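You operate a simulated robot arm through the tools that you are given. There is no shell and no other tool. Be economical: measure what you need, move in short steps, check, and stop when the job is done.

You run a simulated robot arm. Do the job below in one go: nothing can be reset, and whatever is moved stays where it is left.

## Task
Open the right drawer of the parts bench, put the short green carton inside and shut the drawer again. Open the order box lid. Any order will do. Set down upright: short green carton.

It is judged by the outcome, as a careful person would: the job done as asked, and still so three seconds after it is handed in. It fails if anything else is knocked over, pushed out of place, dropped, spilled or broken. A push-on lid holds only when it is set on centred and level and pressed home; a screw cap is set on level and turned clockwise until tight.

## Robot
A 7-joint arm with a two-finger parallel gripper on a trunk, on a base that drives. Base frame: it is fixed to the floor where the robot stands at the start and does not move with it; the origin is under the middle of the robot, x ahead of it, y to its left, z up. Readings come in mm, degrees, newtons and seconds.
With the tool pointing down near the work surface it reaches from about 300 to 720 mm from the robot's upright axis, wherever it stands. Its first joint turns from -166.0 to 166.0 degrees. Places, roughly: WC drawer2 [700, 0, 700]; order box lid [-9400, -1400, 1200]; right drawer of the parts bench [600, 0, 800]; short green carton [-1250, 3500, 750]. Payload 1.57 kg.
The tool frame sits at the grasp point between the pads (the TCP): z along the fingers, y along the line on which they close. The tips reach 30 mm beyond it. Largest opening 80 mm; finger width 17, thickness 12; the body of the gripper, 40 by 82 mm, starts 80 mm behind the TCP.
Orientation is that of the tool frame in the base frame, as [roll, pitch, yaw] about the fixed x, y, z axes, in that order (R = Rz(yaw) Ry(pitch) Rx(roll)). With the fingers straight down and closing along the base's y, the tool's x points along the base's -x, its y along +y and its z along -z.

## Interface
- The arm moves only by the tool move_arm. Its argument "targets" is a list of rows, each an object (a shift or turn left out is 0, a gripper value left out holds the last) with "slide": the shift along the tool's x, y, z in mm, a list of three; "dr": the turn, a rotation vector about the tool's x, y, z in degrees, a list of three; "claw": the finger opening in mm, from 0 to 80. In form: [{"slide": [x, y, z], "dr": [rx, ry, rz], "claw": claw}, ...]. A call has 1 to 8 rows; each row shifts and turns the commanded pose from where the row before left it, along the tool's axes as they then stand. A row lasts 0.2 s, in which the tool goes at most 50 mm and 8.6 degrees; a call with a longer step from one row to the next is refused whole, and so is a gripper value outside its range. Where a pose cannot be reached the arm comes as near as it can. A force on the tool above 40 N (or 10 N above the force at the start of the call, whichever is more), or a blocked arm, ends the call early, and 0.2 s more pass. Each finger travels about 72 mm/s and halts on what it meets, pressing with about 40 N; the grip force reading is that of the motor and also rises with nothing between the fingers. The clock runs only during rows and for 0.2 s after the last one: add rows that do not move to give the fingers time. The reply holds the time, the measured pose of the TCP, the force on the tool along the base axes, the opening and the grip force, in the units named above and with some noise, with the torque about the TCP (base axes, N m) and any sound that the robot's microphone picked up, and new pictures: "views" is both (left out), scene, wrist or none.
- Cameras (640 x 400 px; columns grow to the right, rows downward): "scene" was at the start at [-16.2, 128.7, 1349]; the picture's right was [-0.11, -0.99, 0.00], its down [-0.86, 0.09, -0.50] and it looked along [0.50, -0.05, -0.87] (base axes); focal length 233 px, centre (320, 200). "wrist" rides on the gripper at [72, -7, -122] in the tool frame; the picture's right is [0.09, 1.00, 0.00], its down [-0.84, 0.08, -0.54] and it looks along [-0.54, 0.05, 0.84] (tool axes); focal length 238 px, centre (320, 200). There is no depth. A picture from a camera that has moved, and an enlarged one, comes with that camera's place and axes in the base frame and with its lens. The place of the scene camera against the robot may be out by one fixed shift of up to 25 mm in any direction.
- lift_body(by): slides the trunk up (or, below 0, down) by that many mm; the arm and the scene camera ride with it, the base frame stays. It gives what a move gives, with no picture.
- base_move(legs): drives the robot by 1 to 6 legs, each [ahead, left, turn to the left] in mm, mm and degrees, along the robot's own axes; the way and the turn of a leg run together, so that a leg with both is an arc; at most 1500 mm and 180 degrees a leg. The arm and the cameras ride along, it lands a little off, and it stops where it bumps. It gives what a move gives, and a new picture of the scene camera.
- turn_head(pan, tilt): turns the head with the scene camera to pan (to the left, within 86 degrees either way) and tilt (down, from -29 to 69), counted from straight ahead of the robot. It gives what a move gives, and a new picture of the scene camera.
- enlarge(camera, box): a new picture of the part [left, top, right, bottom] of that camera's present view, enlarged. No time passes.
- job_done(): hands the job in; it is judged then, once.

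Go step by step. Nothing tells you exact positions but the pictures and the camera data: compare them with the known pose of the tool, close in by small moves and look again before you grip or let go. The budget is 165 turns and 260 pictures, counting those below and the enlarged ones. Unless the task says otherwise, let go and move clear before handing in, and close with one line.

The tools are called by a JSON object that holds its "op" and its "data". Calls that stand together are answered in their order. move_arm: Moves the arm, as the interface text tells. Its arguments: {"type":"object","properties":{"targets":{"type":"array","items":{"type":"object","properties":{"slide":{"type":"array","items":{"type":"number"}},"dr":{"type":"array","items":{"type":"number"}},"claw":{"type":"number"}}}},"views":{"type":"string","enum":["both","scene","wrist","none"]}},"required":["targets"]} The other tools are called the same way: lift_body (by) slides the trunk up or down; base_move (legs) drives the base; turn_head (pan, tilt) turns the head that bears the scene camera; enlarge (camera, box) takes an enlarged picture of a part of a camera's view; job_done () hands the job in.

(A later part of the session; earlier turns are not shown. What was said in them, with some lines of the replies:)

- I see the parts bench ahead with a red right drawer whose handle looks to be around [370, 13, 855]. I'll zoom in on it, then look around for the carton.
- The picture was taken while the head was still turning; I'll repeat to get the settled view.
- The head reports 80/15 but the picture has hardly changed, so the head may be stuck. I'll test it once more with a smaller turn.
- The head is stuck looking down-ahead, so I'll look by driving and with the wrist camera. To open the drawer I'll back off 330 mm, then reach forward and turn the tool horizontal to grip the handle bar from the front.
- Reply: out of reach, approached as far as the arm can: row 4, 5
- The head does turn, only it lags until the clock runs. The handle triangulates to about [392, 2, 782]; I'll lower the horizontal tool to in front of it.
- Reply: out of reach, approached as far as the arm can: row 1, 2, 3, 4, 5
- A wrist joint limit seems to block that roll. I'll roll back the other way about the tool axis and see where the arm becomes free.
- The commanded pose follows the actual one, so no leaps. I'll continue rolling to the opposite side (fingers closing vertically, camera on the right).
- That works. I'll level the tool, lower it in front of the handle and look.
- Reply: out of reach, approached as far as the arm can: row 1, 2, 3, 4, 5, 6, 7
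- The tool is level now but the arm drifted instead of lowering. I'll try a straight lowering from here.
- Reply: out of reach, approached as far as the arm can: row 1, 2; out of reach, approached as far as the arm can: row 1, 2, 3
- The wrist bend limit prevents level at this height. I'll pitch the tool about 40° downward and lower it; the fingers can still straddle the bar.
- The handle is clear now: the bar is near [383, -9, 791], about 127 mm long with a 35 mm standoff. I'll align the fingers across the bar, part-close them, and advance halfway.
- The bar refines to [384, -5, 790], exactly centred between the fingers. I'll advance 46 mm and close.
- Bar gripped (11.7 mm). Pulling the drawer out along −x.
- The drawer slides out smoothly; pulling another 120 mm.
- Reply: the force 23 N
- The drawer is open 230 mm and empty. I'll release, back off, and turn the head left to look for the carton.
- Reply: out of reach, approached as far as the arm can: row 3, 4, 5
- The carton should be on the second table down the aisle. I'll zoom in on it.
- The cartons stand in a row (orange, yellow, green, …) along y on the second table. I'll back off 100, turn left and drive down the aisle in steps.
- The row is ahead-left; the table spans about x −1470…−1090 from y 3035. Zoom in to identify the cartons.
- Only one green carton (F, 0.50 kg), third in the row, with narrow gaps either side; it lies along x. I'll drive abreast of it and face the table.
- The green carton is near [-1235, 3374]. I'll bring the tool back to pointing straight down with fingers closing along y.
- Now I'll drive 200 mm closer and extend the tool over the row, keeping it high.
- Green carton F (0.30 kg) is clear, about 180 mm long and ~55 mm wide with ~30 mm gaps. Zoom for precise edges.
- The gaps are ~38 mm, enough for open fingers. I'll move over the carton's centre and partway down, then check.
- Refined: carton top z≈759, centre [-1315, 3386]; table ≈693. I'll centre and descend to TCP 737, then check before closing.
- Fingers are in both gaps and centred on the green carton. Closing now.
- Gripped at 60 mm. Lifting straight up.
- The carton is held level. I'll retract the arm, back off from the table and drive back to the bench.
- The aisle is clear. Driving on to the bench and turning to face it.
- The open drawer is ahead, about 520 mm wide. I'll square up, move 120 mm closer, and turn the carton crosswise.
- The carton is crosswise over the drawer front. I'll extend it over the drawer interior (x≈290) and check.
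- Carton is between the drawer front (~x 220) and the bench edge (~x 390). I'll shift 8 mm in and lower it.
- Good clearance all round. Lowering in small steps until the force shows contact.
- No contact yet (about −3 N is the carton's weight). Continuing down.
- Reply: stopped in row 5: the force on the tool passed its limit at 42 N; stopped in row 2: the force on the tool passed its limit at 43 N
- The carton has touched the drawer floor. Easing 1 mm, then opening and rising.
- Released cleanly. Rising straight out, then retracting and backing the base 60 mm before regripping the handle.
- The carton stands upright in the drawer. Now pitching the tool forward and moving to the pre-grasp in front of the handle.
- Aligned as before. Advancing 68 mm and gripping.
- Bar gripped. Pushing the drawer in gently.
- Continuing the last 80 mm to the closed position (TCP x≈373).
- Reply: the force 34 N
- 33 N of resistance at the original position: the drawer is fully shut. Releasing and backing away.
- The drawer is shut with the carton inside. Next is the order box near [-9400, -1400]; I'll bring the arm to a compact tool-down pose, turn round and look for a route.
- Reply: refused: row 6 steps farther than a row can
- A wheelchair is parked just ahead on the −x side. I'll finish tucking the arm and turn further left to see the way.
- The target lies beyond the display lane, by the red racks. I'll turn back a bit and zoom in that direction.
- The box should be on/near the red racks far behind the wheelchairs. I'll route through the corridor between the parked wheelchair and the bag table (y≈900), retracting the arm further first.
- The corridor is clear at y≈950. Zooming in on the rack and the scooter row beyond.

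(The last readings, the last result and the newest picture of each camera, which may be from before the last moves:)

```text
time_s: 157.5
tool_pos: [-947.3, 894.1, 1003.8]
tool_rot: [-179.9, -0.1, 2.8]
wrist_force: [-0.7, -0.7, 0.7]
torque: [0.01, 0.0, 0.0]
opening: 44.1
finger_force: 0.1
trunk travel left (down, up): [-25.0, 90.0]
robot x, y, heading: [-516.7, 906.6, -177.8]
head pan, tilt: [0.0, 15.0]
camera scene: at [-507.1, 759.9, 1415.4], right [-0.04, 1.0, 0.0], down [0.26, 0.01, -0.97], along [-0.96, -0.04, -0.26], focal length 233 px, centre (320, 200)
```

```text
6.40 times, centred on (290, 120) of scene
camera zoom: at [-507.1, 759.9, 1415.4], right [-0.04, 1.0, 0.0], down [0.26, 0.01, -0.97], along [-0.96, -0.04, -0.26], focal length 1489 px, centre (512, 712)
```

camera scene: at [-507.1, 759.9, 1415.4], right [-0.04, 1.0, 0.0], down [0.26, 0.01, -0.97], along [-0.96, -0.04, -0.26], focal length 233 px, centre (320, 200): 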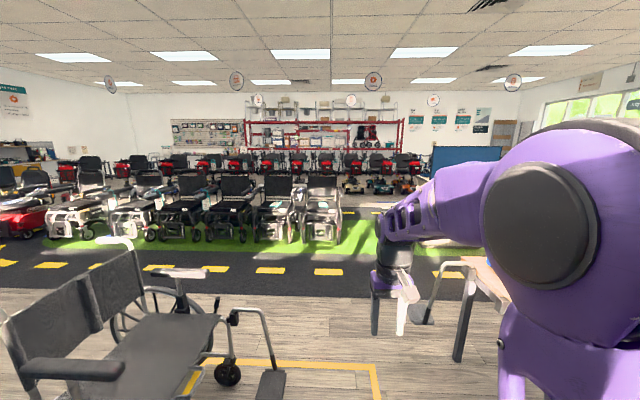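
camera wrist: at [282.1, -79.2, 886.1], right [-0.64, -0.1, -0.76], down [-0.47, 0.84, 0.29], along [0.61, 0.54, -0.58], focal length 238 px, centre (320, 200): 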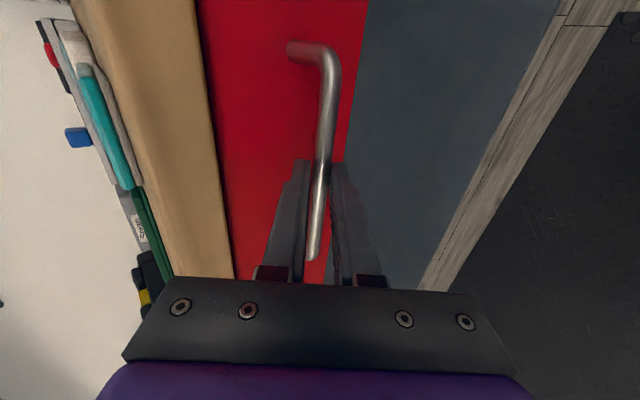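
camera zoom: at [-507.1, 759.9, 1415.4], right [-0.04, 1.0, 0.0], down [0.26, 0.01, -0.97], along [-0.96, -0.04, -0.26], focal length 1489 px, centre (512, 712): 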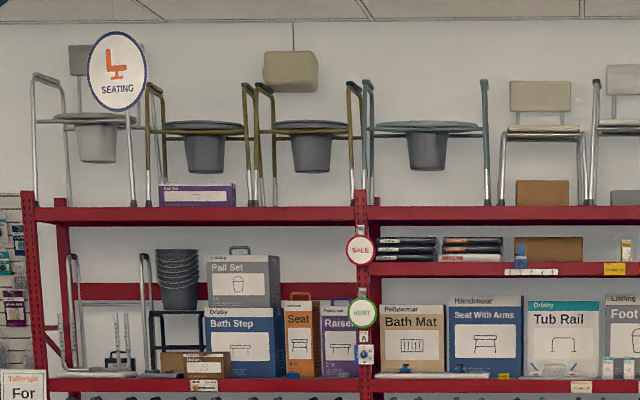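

The rack shelf holds a row of boxes; the target spot is around the "Bath Step"/small brown boxes. I'll drive through to the marked lane, shift right to the gap in the wheelchair row, and look again.

{"op": "base_move", "data": {"legs": [[0, -30, -2.2], [1500, 0, 0], [650, 0, 0]]}}

{"op": "base_move", "data": {"legs": [[0, -500, 0]]}}

```text
time_s: 168.7
tool_pos: [-3100.1, 915.1, 1003.0]
tool_rot: [-180.0, -0.1, 1.0]
wrist_force: [-0.2, -0.2, 0.6]
torque: [-0.01, -0.03, 0.02]
opening: 44.1
finger_force: 0.0
trunk travel left (down, up): [-25.0, 90.0]
robot x, y, heading: [-2669.7, 914.4, -179.3]
head pan, tilt: [0.0, 15.0]
camera scene: at [-2663.7, 767.4, 1415.4], right [-0.01, 1.0, 0.0], down [0.26, 0.0, -0.97], along [-0.97, -0.01, -0.26], focal length 233 px, centre (320, 200)
```

scene: 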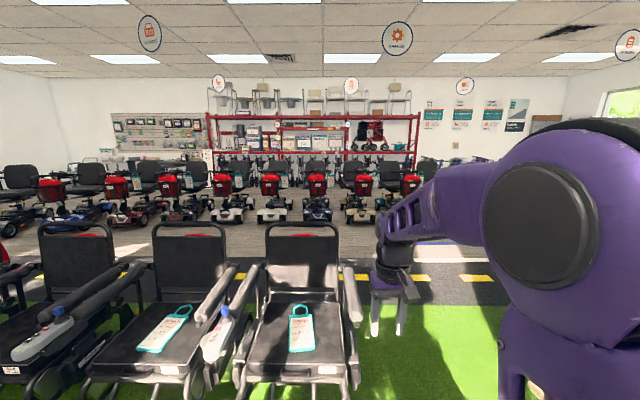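

```text
time_s: 174.0
tool_pos: [-3108.6, 1409.8, 1003.7]
tool_rot: [-179.9, -0.2, 1.3]
wrist_force: [0.1, 1.1, 0.1]
torque: [0.01, -0.02, 0.01]
opening: 44.0
finger_force: 0.1
trunk travel left (down, up): [-25.0, 90.0]
robot x, y, heading: [-2673.9, 1411.0, -179.0]
head pan, tilt: [0.0, 15.0]
camera scene: at [-2670.8, 1264.4, 1415.4], right [-0.02, 1.0, 0.0], down [0.26, 0.0, -0.97], along [-0.97, -0.02, -0.26], focal length 233 px, centre (320, 200)
```

scene: 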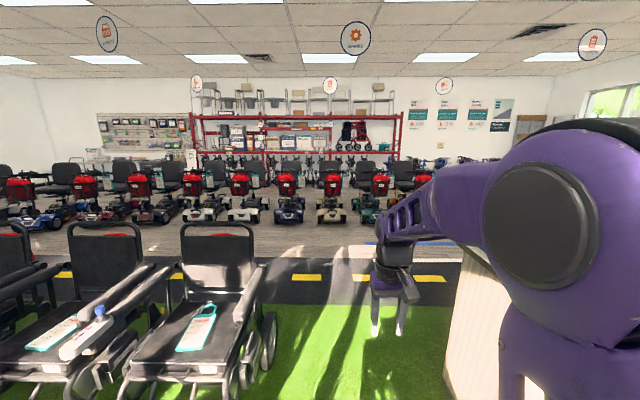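

The gap between wheelchair row and pillar spans y≈970–1990. Driving through to x≈−5300 where I can see the scooter row.

{"op": "base_move", "data": {"legs": [[0, -70, -1], [1400, 0, 0], [1200, 0, 0]]}}

{"op": "enlarge", "data": {"camera": "scene", "box": [120, 60, 420, 240]}}

```text
time_s: 187.6
tool_pos: [-5697.3, 1491.7, 1004.1]
tool_rot: [-179.9, -0.2, 0.2]
wrist_force: [0.4, -0.4, 0.8]
torque: [0.02, 0.0, -0.01]
opening: 43.9
finger_force: 0.0
trunk travel left (down, up): [-25.0, 90.0]
robot x, y, heading: [-5264.7, 1480.3, 180.0]
head pan, tilt: [0.0, 15.0]
camera scene: at [-5263.5, 1338.6, 1415.4], right [0.0, 1.0, 0.0], down [0.26, 0.0, -0.97], along [-0.97, 0.0, -0.26], focal length 233 px, centre (320, 200)
```

scene: 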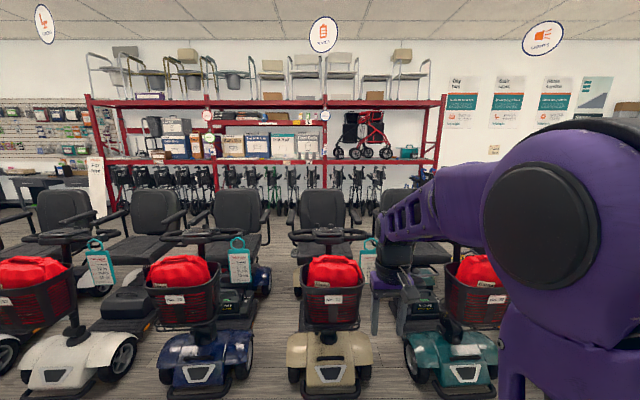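

```text
2.13 times, centred on (270, 150) of scene
camera zoom: at [-5263.5, 1338.6, 1415.4], right [0.0, 1.0, 0.0], down [0.26, 0.0, -0.97], along [-0.97, 0.0, -0.26], focal length 496 px, centre (427, 307)
```

zoom: 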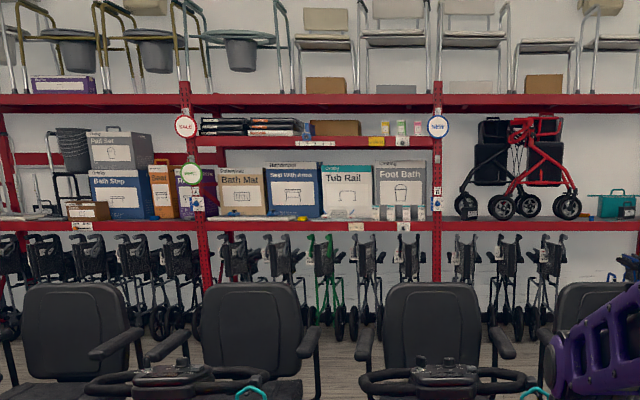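

The spot matches a small brown box at about [-9517, -1510, 1120] on the rack shelf. Zooming on it.

{"op": "enlarge", "data": {"camera": "scene", "box": [130, 120, 226, 180]}}

{"op": "enlarge", "data": {"camera": "scene", "box": [0, 100, 240, 250]}}

```text
6.67 times, centred on (178, 150) of scene
camera zoom: at [-5263.5, 1338.6, 1415.4], right [0.0, 1.0, 0.0], down [0.26, 0.0, -0.97], along [-0.97, 0.0, -0.26], focal length 1551 px, centre (1267, 533)
```

zoom: 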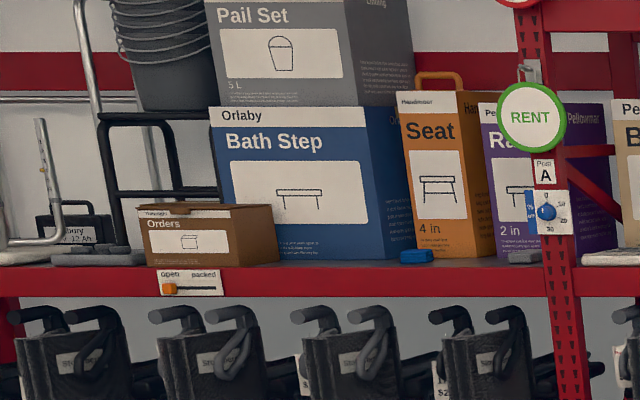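

```text
2.67 times, centred on (120, 175) of scene
camera zoom: at [-5263.5, 1338.6, 1415.4], right [0.0, 1.0, 0.0], down [0.26, 0.0, -0.97], along [-0.97, 0.0, -0.26], focal length 620 px, centre (853, 267)
```

zoom: 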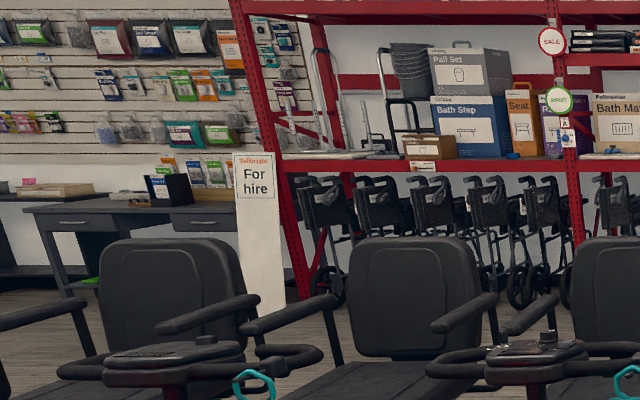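

That brown box is labelled "Orders" with a tab on its lid: this is the order box. The scooter row blocks the direct way, so I'll look to the right for a way around its end.

{"op": "base_move", "data": {"legs": [[0, 0, -60]]}}

```text
time_s: 190.7
tool_pos: [-5473.6, 1861.5, 1004.9]
tool_rot: [-179.9, -0.2, -60.1]
wrist_force: [0.2, 0.5, -0.4]
torque: [0.01, -0.01, 0.0]
opening: 44.1
finger_force: 0.1
trunk travel left (down, up): [-25.0, 90.0]
robot x, y, heading: [-5267.8, 1487.2, 119.7]
head pan, tilt: [0.0, 15.0]
camera scene: at [-5383.2, 1412.2, 1415.4], right [0.87, 0.5, 0.0], down [0.13, -0.22, -0.97], along [-0.48, 0.84, -0.26], focal length 233 px, centre (320, 200)
```

scene: 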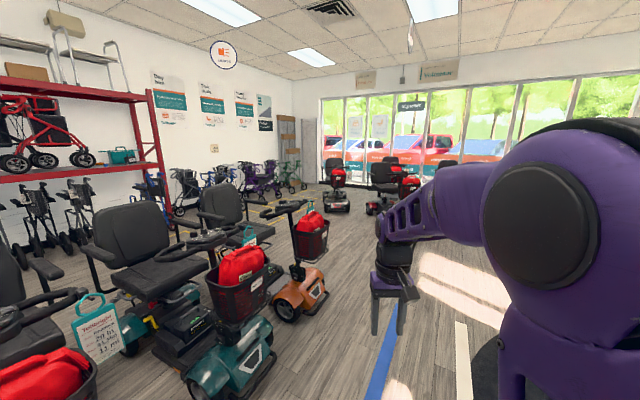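

The orange scooter ends the row at y≈3150 with open floor beyond. Driving to y≈3900 and facing −x again.

{"op": "base_move", "data": {"legs": [[0, 0, -30], [1200, 0, 0], [1200, 0, 0], [0, 0, 110]]}}

```text
time_s: 208.7
tool_pos: [-5646.8, 3757.4, 1002.9]
tool_rot: [-179.9, 0.0, 19.2]
wrist_force: [0.5, -0.2, 0.9]
torque: [0.01, -0.02, 0.01]
opening: 43.8
finger_force: 0.1
trunk travel left (down, up): [-25.0, 90.0]
robot x, y, heading: [-5235.3, 3886.0, -160.8]
head pan, tilt: [0.0, 15.0]
camera scene: at [-5186.6, 3751.3, 1415.4], right [-0.33, 0.95, 0.0], down [0.24, 0.08, -0.97], along [-0.91, -0.31, -0.26], focal length 233 px, centre (320, 200)
```

scene: 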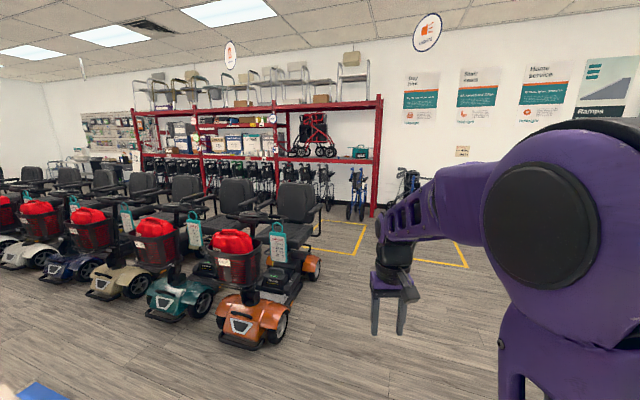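

Behind the scooters there's an aisle (x≈−7400 to −8900) along the rack. I'll go round the end into it and look down it.

{"op": "base_move", "data": {"legs": [[0, 0, -19.2], [1500, 0, 0], [1350, 0, 0], [0, 0, 90]]}}

```text
time_s: 227.6
tool_pos: [-8094.6, 3468.1, 1003.3]
tool_rot: [-179.9, -0.1, 91.0]
wrist_force: [0.1, -0.5, -0.2]
torque: [0.0, 0.01, 0.01]
opening: 43.8
finger_force: 0.0
trunk travel left (down, up): [-25.0, 90.0]
robot x, y, heading: [-8089.8, 3901.0, -89.5]
head pan, tilt: [0.0, 15.0]
camera scene: at [-7944.5, 3893.9, 1415.4], right [-1.0, -0.01, 0.0], down [0.0, 0.26, -0.97], along [0.01, -0.97, -0.26], focal length 233 px, centre (320, 200)
```

scene: 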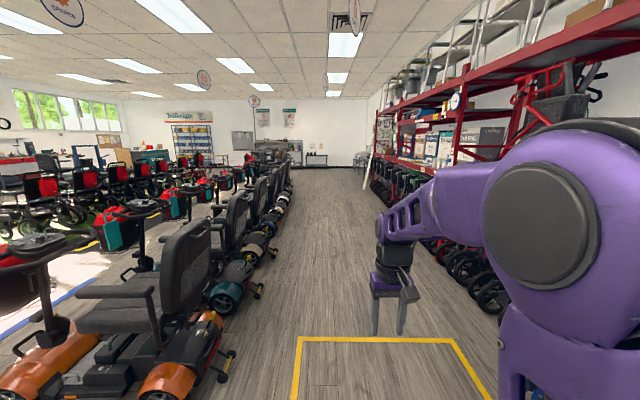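

The aisle is clear and wide. Driving down it to y≈−1450.

{"op": "base_move", "data": {"legs": [[0, 0, -0.8], [1500, 0, 0], [1500, 0, 0], [1500, 0, 0], [850, 0, 0], [0, 0, -90]]}}

```text
time_s: 257.6
tool_pos: [-8414.2, -1481.3, 1004.2]
tool_rot: [-179.8, 0.0, 1.9]
wrist_force: [0.3, -0.5, -0.3]
torque: [0.02, 0.03, 0.01]
opening: 43.9
finger_force: 0.0
trunk travel left (down, up): [-25.0, 90.0]
robot x, y, heading: [-7984.2, -1478.0, -178.2]
head pan, tilt: [0.0, 15.0]
camera scene: at [-7975.2, -1621.4, 1415.4], right [-0.03, 1.0, 0.0], down [0.26, 0.01, -0.97], along [-0.97, -0.03, -0.26], focal length 233 px, centre (320, 200)
```

scene: 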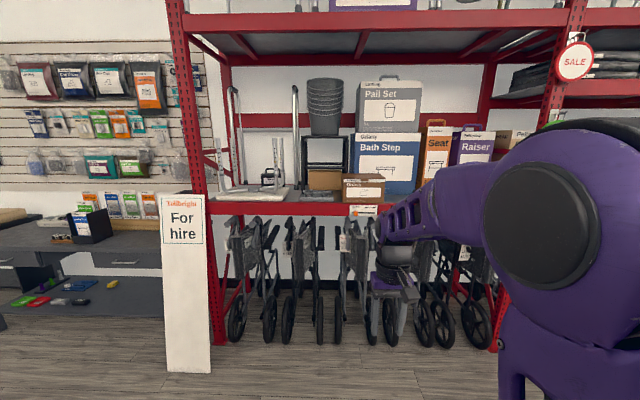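

{"op": "enlarge", "data": {"camera": "scene", "box": [290, 140, 450, 240]}}

```text
4.00 times, centred on (370, 190) of scene
camera zoom: at [-7975.2, -1621.4, 1415.4], right [-0.03, 1.0, 0.0], down [0.26, 0.01, -0.97], along [-0.97, -0.03, -0.26], focal length 931 px, centre (120, 240)
```

zoom: 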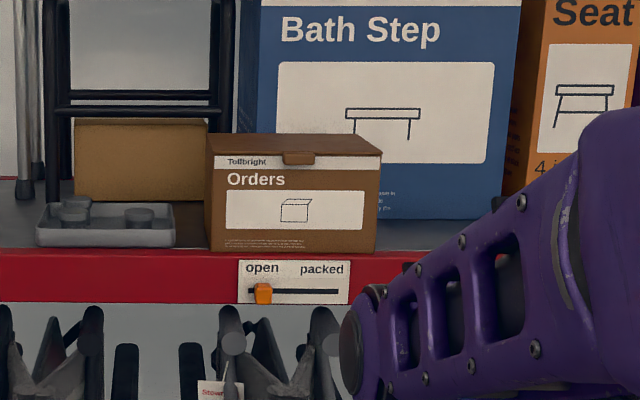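

The "Orders" box has a tab at its lid's front, at about [-9322, -1406, 1184]. I'll raise the trunk, drive up to it and look closely.

{"op": "lift_body", "data": {"by": 90}}

{"op": "base_move", "data": {"legs": [[0, -70, -1.8], [600, 0, 0]]}}

{"op": "enlarge", "data": {"camera": "wrist", "box": [0, 0, 640, 400]}}

```text
time_s: 258.8
tool_pos: [-8415.5, -1480.6, 1094.1]
tool_rot: [-179.8, -0.1, 1.9]
wrist_force: [0.2, -0.8, 0.6]
torque: [-0.01, 0.01, -0.02]
opening: 44.0
finger_force: 0.0
trunk travel left (down, up): [-115.0, 0.0]
robot x, y, heading: [-7984.9, -1478.1, -178.5]
head pan, tilt: [0.0, 15.0]
```

```text
time_s: 263.2
tool_pos: [-9015.6, -1397.7, 1093.3]
tool_rot: [-179.9, 0.0, 0.3]
wrist_force: [-0.4, -1.0, -0.4]
torque: [-0.03, 0.03, -0.01]
opening: 44.0
finger_force: 0.0
trunk travel left (down, up): [-115.0, 0.0]
robot x, y, heading: [-8586.5, -1407.9, -180.0]
head pan, tilt: [0.0, 15.0]
camera scene: at [-8580.6, -1551.6, 1505.4], right [0.0, 1.0, 0.0], down [0.26, 0.0, -0.97], along [-0.97, 0.0, -0.26], focal length 233 px, centre (320, 200)
```

scene: 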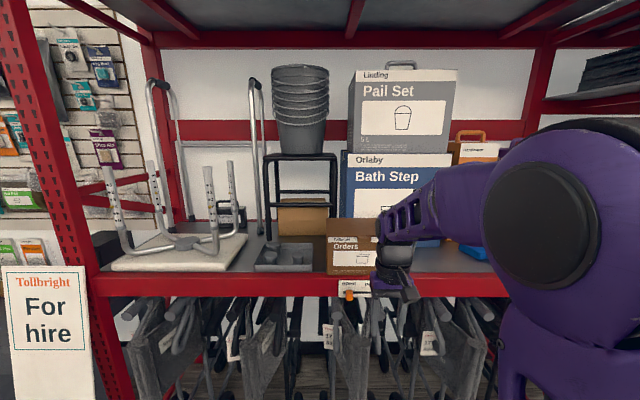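

```text
1.00 times, centred on (320, 200) of wrist (not enlarged: the box is as wide or as high as the picture)
camera zoom: at [-8944.0, -1391.8, 1215.4], right [0.1, -1.0, 0.0], down [-0.84, -0.08, 0.54], along [-0.54, -0.05, -0.84], focal length 238 px, centre (320, 200)
```

zoom: 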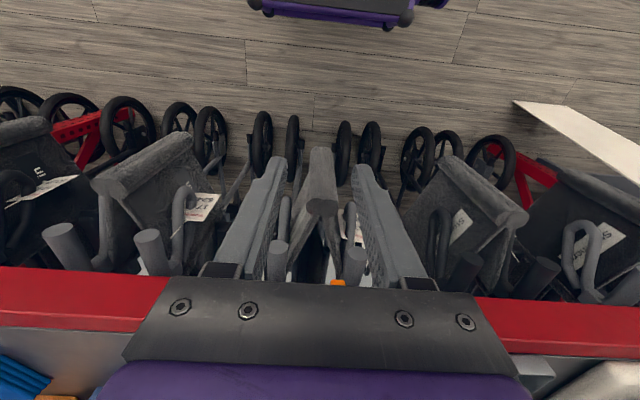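

Walkers hang beneath the shelf front, so I'll keep the base back. I'll raise the hand in front of the box and pitch the tool forward.

{"op": "move_arm", "data": {"targets": [{"slide": [-30, 0, -38]}, {"slide": [-30, 0, -38]}, {"slide": [-30, 0, -38]}, {"slide": [-30, 0, -38]}, {"dr": [0, -8.2, 0], "claw": 0}, {"dr": [0, -8.2, 0]}, {"dr": [0, -8.2, 0]}, {"dr": [0, -8.2, 0]}], "views": "none"}}

{"op": "move_arm", "data": {"targets": [{"dr": [0, -8.2, 0]}, {"dr": [0, -8.2, 0]}, {"dr": [0, -8.2, 0]}, {"dr": [0, -8.2, 0]}, {}], "views": "both"}}

```text
time_s: 265.0
tool_pos: [-9135.1, -1400.0, 1246.3]
tool_rot: [-180.0, 32.8, 0.4]
wrist_force: [0.7, 0.4, 0.2]
torque: [0.04, 0.01, 0.0]
opening: 0.2
finger_force: 21.5
trunk travel left (down, up): [-115.0, 0.0]
robot x, y, heading: [-8583.8, -1407.8, -180.0]
head pan, tilt: [0.0, 15.0]
```

```text
time_s: 266.2
tool_pos: [-9136.5, -1398.7, 1243.4]
tool_rot: [-179.6, 65.4, 0.5]
wrist_force: [0.5, -0.5, 0.0]
torque: [-0.01, 0.01, -0.02]
opening: 0.2
finger_force: 21.2
trunk travel left (down, up): [-115.0, 0.0]
robot x, y, heading: [-8583.9, -1406.9, -179.7]
head pan, tilt: [0.0, 15.0]
camera scene: at [-8578.0, -1530.7, 1509.7], right [0.22, 0.98, 0.0], down [0.21, -0.05, -0.98], along [-0.95, 0.22, -0.21], focal length 233 px, centre (320, 200)
camera wrist: at [-8995.2, -1391.9, 1228.8], right [0.04, -1.0, -0.09], down [0.14, -0.08, 0.99], along [-0.99, -0.05, 0.14], focal length 238 px, centre (320, 200)
```

scene: 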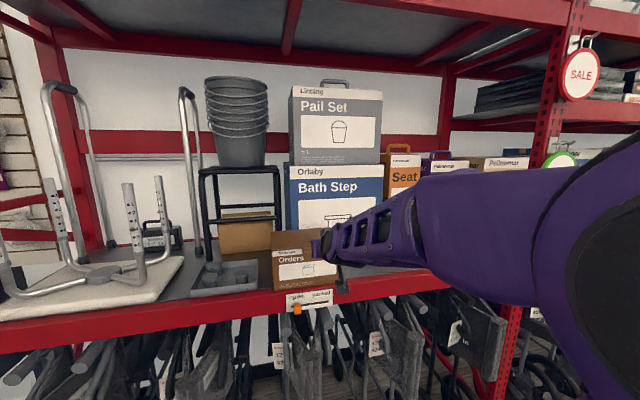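
wrist: 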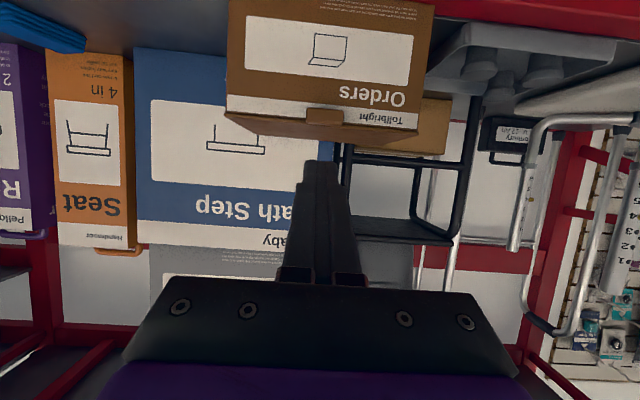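

The tab is clear in the wrist view at about [-9300, -1404, 1167]. I'll level the tool and lower it to just below tab height, a little in front.

{"op": "move_arm", "data": {"targets": [{"dr": [0, -8.2, 0]}, {"dr": [0, -8.2, 0]}, {"dr": [0, -8.2, 0]}, {"slide": [35, 2, 0]}, {"slide": [35, 2, 0]}, {"slide": [30, 2, 30]}, {}], "views": "wrist"}}

```text
time_s: 267.8
tool_pos: [-9166.1, -1405.7, 1145.5]
tool_rot: [-25.3, 89.8, 155.0]
wrist_force: [0.1, 0.9, 0.0]
torque: [-0.01, -0.01, 0.02]
opening: 0.0
finger_force: 21.3
trunk travel left (down, up): [-115.0, 0.0]
robot x, y, heading: [-8584.9, -1407.5, -179.8]
head pan, tilt: [0.0, 15.0]
camera wrist: at [-9044.9, -1399.0, 1072.9], right [0.0, -1.0, -0.09], down [0.54, -0.08, 0.84], along [-0.84, -0.05, 0.54], focal length 238 px, centre (320, 200)
```

wrist: 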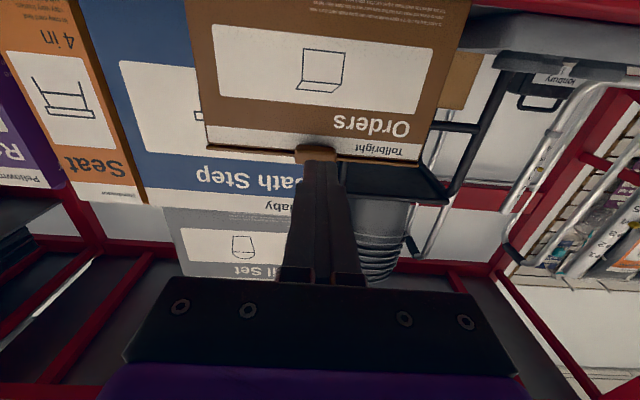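

Tab refined to [-9290, -1403.5, 1170]. Zoom to see its lower edge.

{"op": "enlarge", "data": {"camera": "wrist", "box": [240, 110, 400, 210]}}

```text
4.00 times, centred on (320, 160) of wrist
camera zoom: at [-9044.9, -1399.0, 1072.9], right [0.0, -1.0, -0.09], down [0.54, -0.08, 0.84], along [-0.84, -0.05, 0.54], focal length 953 px, centre (320, 360)
```

zoom: 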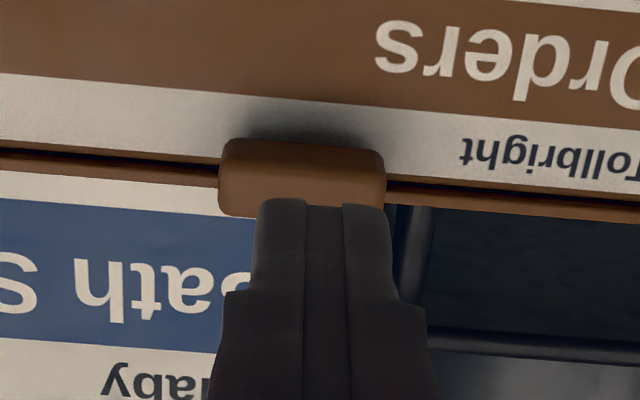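

The tab hangs ~10–15 mm proud of the box, underside z≈1162. I'll advance the closed fingertips beneath it, stopping just short of the face.

{"op": "move_arm", "data": {"targets": [{"slide": [2, -2, 30]}, {"slide": [0, 0, 30]}, {"slide": [0, 0, 22]}, {}], "views": "wrist"}}

{"op": "enlarge", "data": {"camera": "wrist", "box": [240, 80, 400, 180]}}

```text
time_s: 268.8
tool_pos: [-9248.6, -1405.4, 1143.8]
tool_rot: [-39.8, 90.0, 140.6]
wrist_force: [-0.4, -0.4, 0.8]
torque: [-0.01, 0.03, 0.02]
opening: 0.1
finger_force: 21.3
trunk travel left (down, up): [-115.0, 0.0]
robot x, y, heading: [-8585.2, -1410.7, -179.8]
head pan, tilt: [0.0, 15.0]
camera wrist: at [-9126.7, -1397.4, 1071.1], right [0.0, -1.0, -0.09], down [0.54, -0.08, 0.84], along [-0.84, -0.06, 0.54], focal length 238 px, centre (320, 200)
```

wrist: 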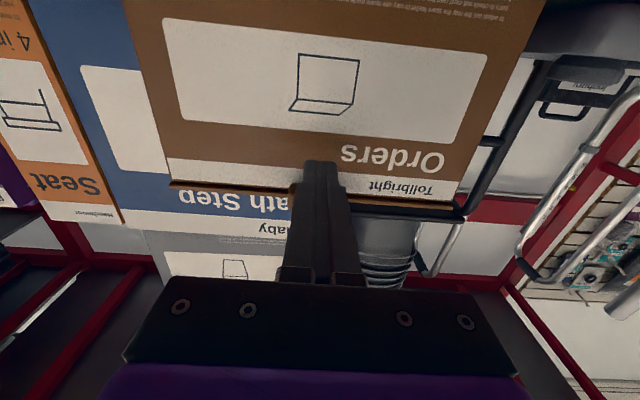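

```text
4.00 times, centred on (320, 130) of wrist
camera zoom: at [-9126.7, -1397.4, 1071.1], right [0.0, -1.0, -0.09], down [0.54, -0.08, 0.84], along [-0.84, -0.06, 0.54], focal length 953 px, centre (320, 480)
```

zoom: 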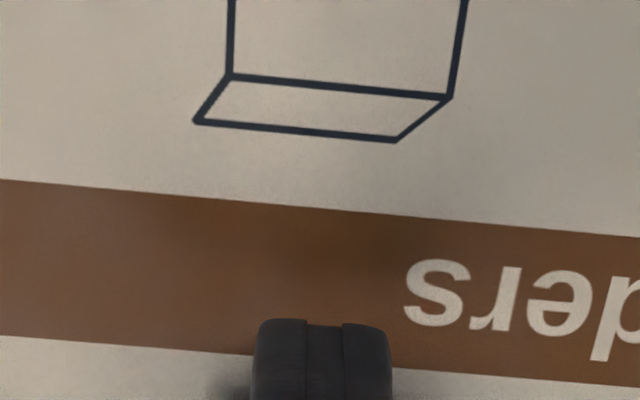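

Tip is ~15 mm from the face and below the tab. Advancing 12 mm, then raising gently to contact.

{"op": "move_arm", "data": {"targets": [{"slide": [0, 0, 7]}, {"slide": [0, 0, 6]}, {"slide": [-5, 0, 0]}, {"slide": [-5, 0, 0]}, {"slide": [-5, 0, 0]}, {}], "views": "wrist"}}

```text
time_s: 270.2
tool_pos: [-9259.8, -1405.3, 1157.9]
tool_rot: [-48.9, 89.8, 131.2]
wrist_force: [-0.1, -0.4, -0.2]
torque: [-0.03, -0.02, 0.05]
opening: 0.0
finger_force: 21.3
trunk travel left (down, up): [-115.0, 0.0]
robot x, y, heading: [-8584.5, -1405.9, -179.9]
head pan, tilt: [0.0, 15.0]
camera wrist: at [-9139.2, -1396.8, 1086.0], right [0.0, -1.0, -0.09], down [0.54, -0.08, 0.84], along [-0.84, -0.06, 0.54], focal length 238 px, centre (320, 200)
```

wrist: 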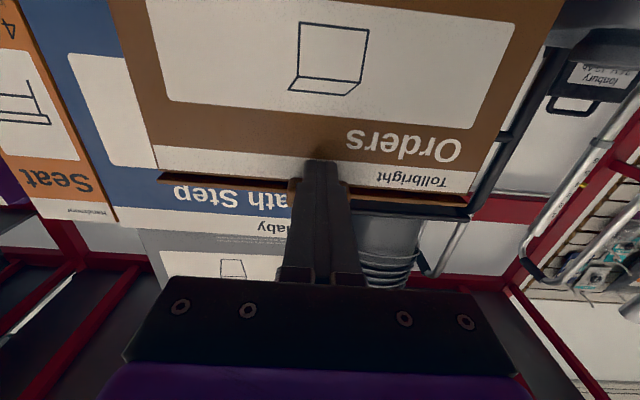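

Little force so far; the lid seems to begin lifting. Raising another 20 mm.

{"op": "move_arm", "data": {"targets": [{"slide": [-7, 0, 0]}, {"slide": [-7, 0, 0]}, {"slide": [-7, 0, 1]}, {}], "views": "both"}}

```text
time_s: 271.2
tool_pos: [-9262.6, -1403.2, 1180.3]
tool_rot: [-35.6, 89.9, 144.7]
wrist_force: [0.2, 0.7, 0.2]
torque: [-0.01, -0.04, 0.02]
opening: 0.0
finger_force: 21.6
trunk travel left (down, up): [-115.0, 0.0]
robot x, y, heading: [-8578.9, -1407.0, -179.9]
head pan, tilt: [0.0, 15.0]
camera scene: at [-8580.6, -1551.6, 1505.4], right [0.0, 1.0, 0.0], down [0.26, 0.0, -0.97], along [-0.97, 0.0, -0.26], focal length 233 px, centre (320, 200)
camera wrist: at [-9140.1, -1396.2, 1107.2], right [0.0, -1.0, -0.09], down [0.54, -0.08, 0.84], along [-0.84, -0.06, 0.54], focal length 238 px, centre (320, 200)
```

scene: 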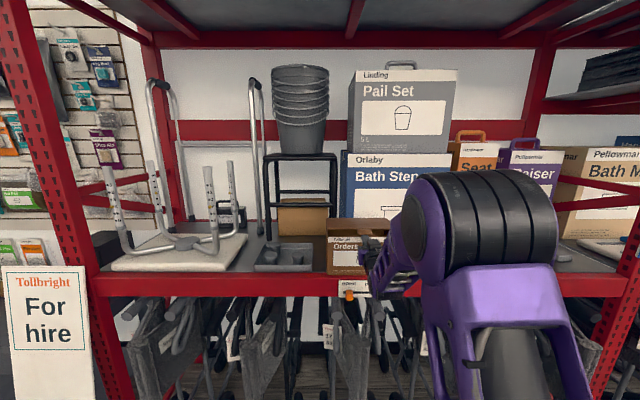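
wrist: 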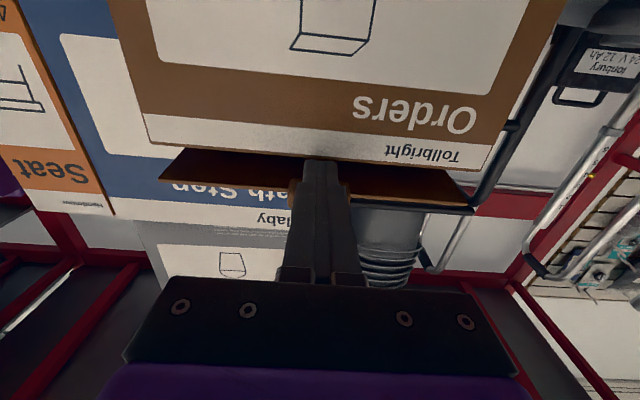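

The lid is opening; I can see its underside. Continue up, then slide the fingers in beneath it.

{"op": "move_arm", "data": {"targets": [{"slide": [-10, 0, 0]}, {"slide": [-10, 0, 2]}, {"slide": [-10, 0, 10]}, {"slide": [-10, 0, 12]}, {"slide": [-10, 0, 12]}, {}], "views": "wrist"}}

```text
time_s: 272.6
tool_pos: [-9297.0, -1404.5, 1230.0]
tool_rot: [-41.8, 89.9, 138.6]
wrist_force: [-0.7, 0.1, -0.2]
torque: [0.01, -0.02, 0.0]
opening: 0.0
finger_force: 21.3
trunk travel left (down, up): [-115.0, 0.0]
robot x, y, heading: [-8585.6, -1403.3, -179.7]
head pan, tilt: [0.0, 15.0]
camera wrist: at [-9176.4, -1396.6, 1157.1], right [0.01, -1.0, -0.09], down [0.54, -0.08, 0.84], along [-0.84, -0.06, 0.54], focal length 238 px, centre (320, 200)
```

wrist: 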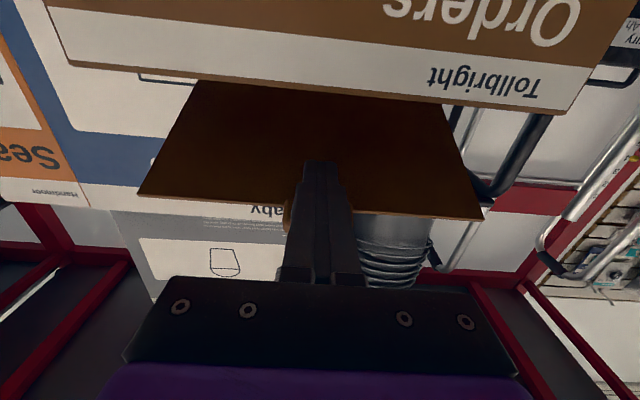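

Lid at roughly 35–40°. Continuing up and inward.

{"op": "move_arm", "data": {"targets": [{"slide": [-12, 0, 10]}, {"slide": [-12, 0, 10]}, {"slide": [-12, 0, 10]}, {"slide": [-12, 0, 10]}, {"slide": [-12, 0, 10]}, {}], "views": "wrist"}}

```text
time_s: 274.0
tool_pos: [-9348.9, -1403.7, 1291.3]
tool_rot: [-39.7, 89.8, 140.5]
wrist_force: [0.1, -0.6, 0.8]
torque: [0.0, -0.03, 0.02]
opening: 0.0
finger_force: 21.5
trunk travel left (down, up): [-115.0, 0.0]
robot x, y, heading: [-8585.9, -1404.9, -179.7]
head pan, tilt: [0.0, 15.0]
camera wrist: at [-9226.3, -1397.1, 1218.0], right [0.0, -1.0, -0.09], down [0.54, -0.08, 0.84], along [-0.84, -0.06, 0.54], focal length 238 px, centre (320, 200)
```

wrist: 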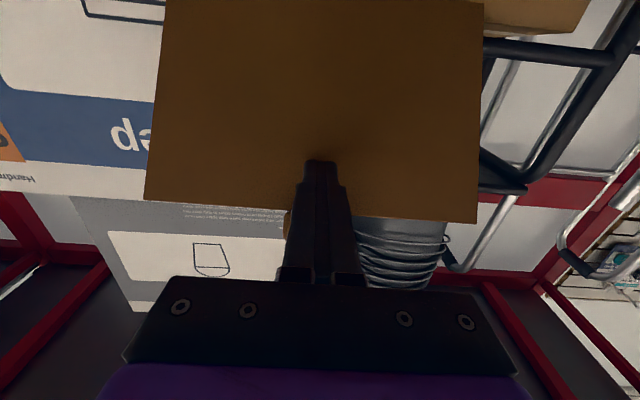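

Lid is steep now. Pushing it back toward vertical with short steps.

{"op": "move_arm", "data": {"targets": [{"slide": [-4, 0, 12]}, {"slide": [-4, 0, 12]}, {"slide": [-4, 0, 12]}, {}], "views": "both"}}

```text
time_s: 275.0
tool_pos: [-9383.6, -1404.1, 1301.6]
tool_rot: [-52.5, 89.9, 127.9]
wrist_force: [-1.2, -0.8, 0.0]
torque: [0.03, 0.02, 0.01]
opening: 0.0
finger_force: 20.9
trunk travel left (down, up): [-115.0, 0.0]
robot x, y, heading: [-8587.6, -1405.8, -180.0]
head pan, tilt: [0.0, 15.0]
camera scene: at [-8580.7, -1551.6, 1505.4], right [0.0, 1.0, 0.0], down [0.26, 0.0, -0.97], along [-0.97, 0.0, -0.26], focal length 233 px, centre (320, 200)
camera wrist: at [-9261.8, -1397.6, 1229.0], right [0.01, -1.0, -0.09], down [0.54, -0.08, 0.84], along [-0.84, -0.06, 0.54], focal length 238 px, centre (320, 200)
```

scene: 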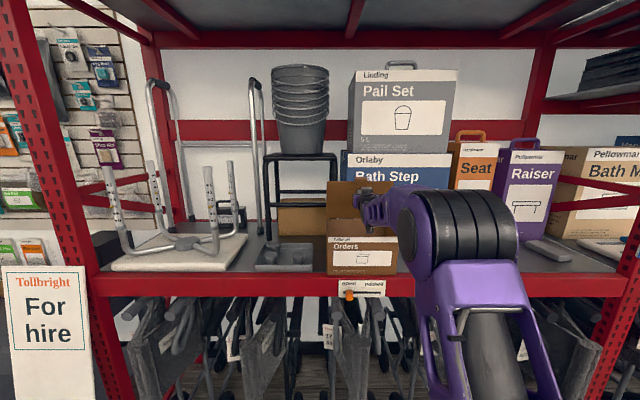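
wrist: 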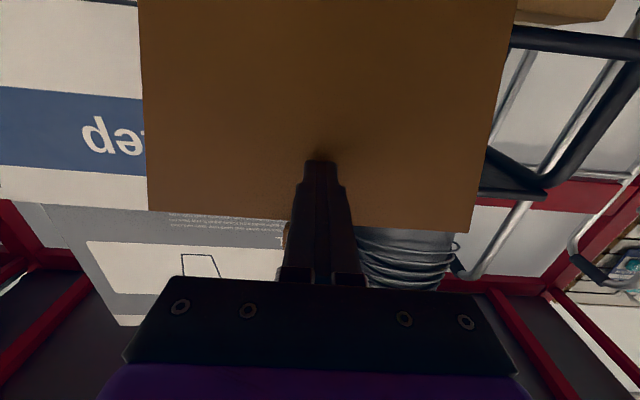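

Lid is near vertical. A bit more to take it past vertical.

{"op": "move_arm", "data": {"targets": [{"slide": [-1, 0, 12]}, {"slide": [-1, 0, 12]}, {"slide": [0, 0, 10]}, {}], "views": "wrist"}}

```text
time_s: 276.0
tool_pos: [-9417.1, -1405.7, 1303.6]
tool_rot: [-41.4, 89.8, 138.9]
wrist_force: [0.2, 0.0, 0.0]
torque: [0.01, 0.0, 0.02]
opening: 0.0
finger_force: 21.5
trunk travel left (down, up): [-115.0, 0.0]
robot x, y, heading: [-8583.4, -1410.7, -179.7]
head pan, tilt: [0.0, 15.0]
camera wrist: at [-9295.6, -1397.7, 1231.4], right [0.0, -1.0, -0.09], down [0.54, -0.08, 0.84], along [-0.84, -0.06, 0.54], focal length 238 px, centre (320, 200)
```

wrist: 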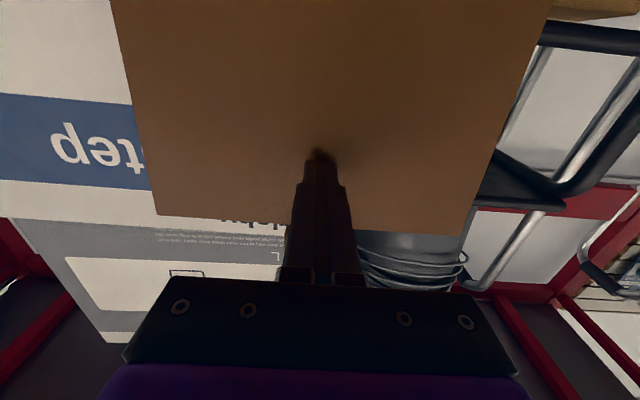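

By the lid's outline it still leans ~13° forward of vertical. Pushing further.

{"op": "move_arm", "data": {"targets": [{"slide": [0, 0, 12]}, {"slide": [0, 0, 12]}, {"slide": [0, 0, 12]}, {"slide": [0, 0, 10]}, {}], "views": "wrist"}}

```text
time_s: 277.2
tool_pos: [-9462.1, -1404.8, 1305.1]
tool_rot: [-32.8, 89.8, 147.6]
wrist_force: [-0.2, -0.5, 0.2]
torque: [0.01, 0.01, 0.02]
opening: 0.0
finger_force: 21.6
trunk travel left (down, up): [-115.0, 0.0]
robot x, y, heading: [-8583.9, -1409.0, -180.1]
head pan, tilt: [0.0, 15.0]
camera wrist: at [-9341.6, -1397.8, 1232.2], right [0.0, -1.0, -0.09], down [0.54, -0.08, 0.84], along [-0.84, -0.06, 0.54], focal length 238 px, centre (320, 200)
```

wrist: 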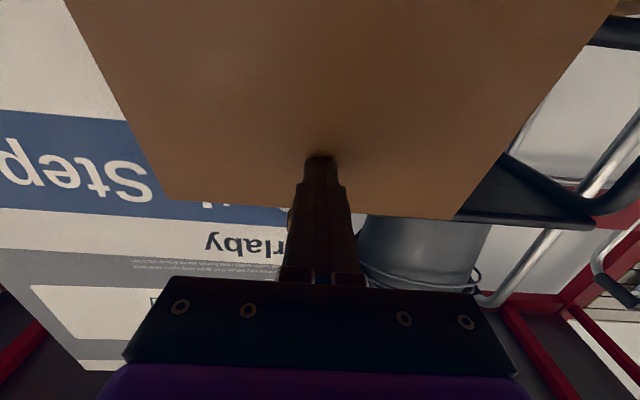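

The lid is now ~14° past vertical with no resistance. I'll nudge it 10 mm more, retreat, and check it stays.

{"op": "move_arm", "data": {"targets": [{"slide": [0, 0, 10]}, {"slide": [0, 0, -15]}, {"slide": [0, 0, -30]}, {"slide": [0, 0, -45]}, {"slide": [0, 0, -45]}, {"slide": [0, 0, -45]}, {"slide": [0, 0, -45]}, {}], "views": "both"}}

```text
time_s: 277.5
tool_pos: [-9462.5, -1405.4, 1305.5]
tool_rot: [-149.3, 89.8, 30.8]
wrist_force: [34.6, -0.9, -0.4]
torque: [-0.01, -0.31, 0.0]
opening: 0.0
finger_force: 21.8
trunk travel left (down, up): [-115.0, 0.0]
robot x, y, heading: [-8588.3, -1407.3, -180.0]
head pan, tilt: [0.0, 15.0]
stopped in row 1: the force on the tool passed its limit at 53 N (the readings are from after the stop); the commanded pose is now the measured one
camera scene: at [-8575.0, -1551.7, 1505.4], right [0.0, 1.0, 0.0], down [0.26, 0.0, -0.97], along [-0.97, 0.0, -0.26], focal length 233 px, centre (320, 200)
camera wrist: at [-9341.6, -1397.9, 1233.1], right [0.01, -1.0, -0.09], down [0.54, -0.08, 0.84], along [-0.84, -0.05, 0.54], focal length 238 px, centre (320, 200)
```

scene: 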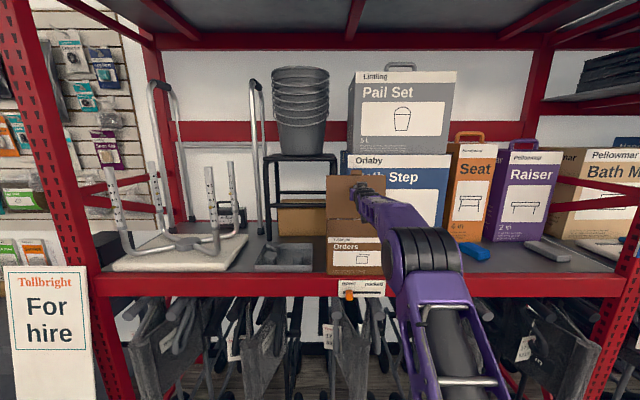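
wrist: 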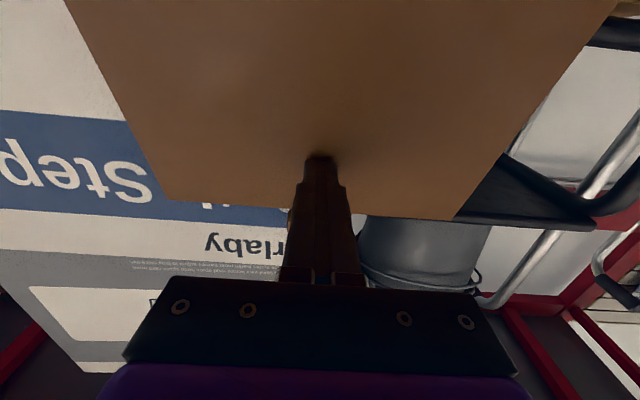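

The lid met its end stop, fully open; nothing moved. Retreating straight back.

{"op": "move_arm", "data": {"targets": [{"slide": [0, 0, -15]}, {"slide": [0, 0, -30]}, {"slide": [0, 0, -45]}, {"slide": [0, 0, -45]}, {"slide": [0, 0, -45]}, {"slide": [0, 0, -45]}, {}], "views": "both"}}

```text
time_s: 279.1
tool_pos: [-9244.3, -1404.6, 1301.3]
tool_rot: [-164.0, 89.5, 16.3]
wrist_force: [0.2, -0.6, 1.1]
torque: [0.02, -0.02, -0.03]
opening: 0.0
finger_force: 21.1
trunk travel left (down, up): [-115.0, 0.0]
robot x, y, heading: [-8584.0, -1406.9, -179.9]
head pan, tilt: [0.0, 15.0]
camera scene: at [-8579.9, -1551.6, 1505.3], right [0.0, 1.0, 0.0], down [0.26, 0.0, -0.97], along [-0.97, 0.0, -0.26], focal length 233 px, centre (320, 200)
camera wrist: at [-9121.2, -1396.5, 1230.8], right [0.01, -1.0, -0.09], down [0.54, -0.08, 0.84], along [-0.84, -0.06, 0.53], focal length 238 px, centre (320, 200)
```

scene: 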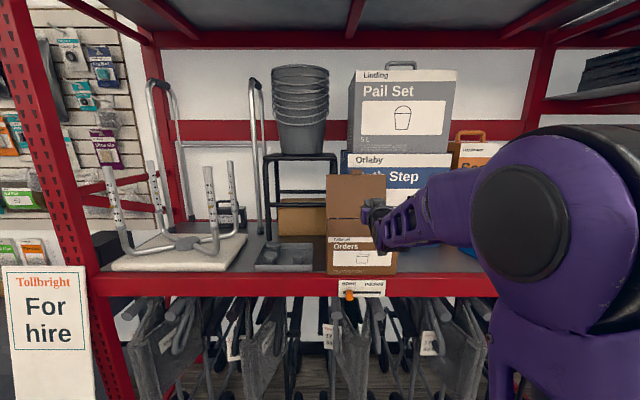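
wrist: 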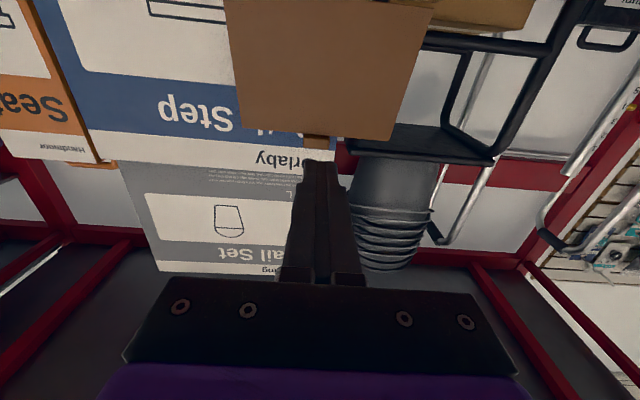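

The lid stays open on its own. I'll back the base 300 mm clear and take a last look.

{"op": "base_move", "data": {"legs": [[-350, 0, 0]]}}

{"op": "enlarge", "data": {"camera": "scene", "box": [240, 110, 480, 260]}}

```text
time_s: 281.4
tool_pos: [-8897.1, -1402.3, 1303.0]
tool_rot: [-165.4, 89.6, 14.8]
wrist_force: [-1.1, 0.3, -0.3]
torque: [-0.01, 0.02, 0.0]
opening: 0.0
finger_force: 20.9
trunk travel left (down, up): [-115.0, 0.0]
robot x, y, heading: [-8239.2, -1408.7, 180.0]
head pan, tilt: [0.0, 15.0]
camera scene: at [-8232.7, -1551.5, 1505.4], right [0.0, 1.0, 0.0], down [0.26, 0.0, -0.97], along [-0.97, 0.0, -0.26], focal length 233 px, centre (320, 200)
```

scene: 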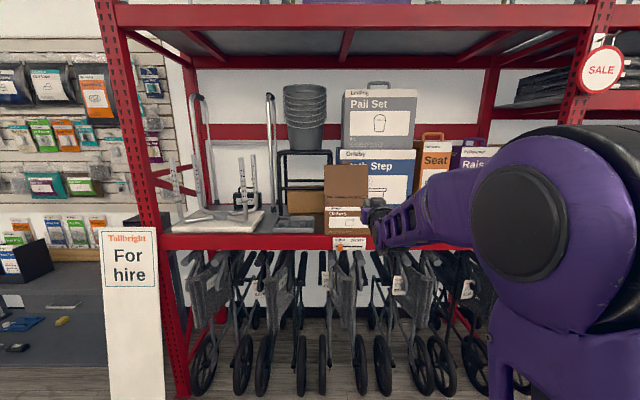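

```text
2.67 times, centred on (360, 185) of scene
camera zoom: at [-8232.7, -1551.5, 1505.4], right [0.0, 1.0, 0.0], down [0.26, 0.0, -0.97], along [-0.97, 0.0, -0.26], focal length 620 px, centre (213, 240)
```

zoom: 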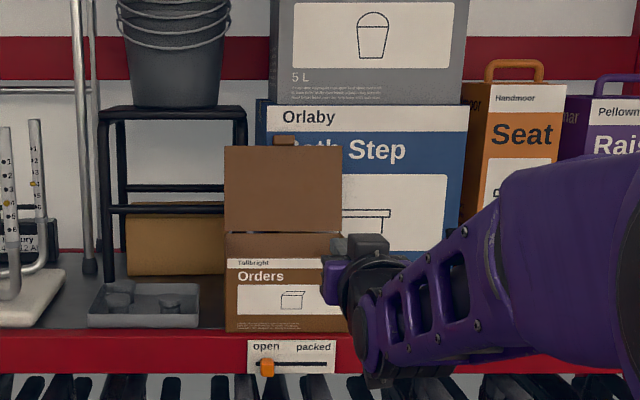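

The order box lid stands fully open and stays there, the drawer is shut on the upright carton, and the arm is clear. Handing in.

{"op": "job_done", "data": {}}

```text
The job is handed in.
```

The short green carton stands upright in the parts bench's right drawer, which is shut again. The order box lid is open against its stop, and I saw nothing else moved or knocked over.
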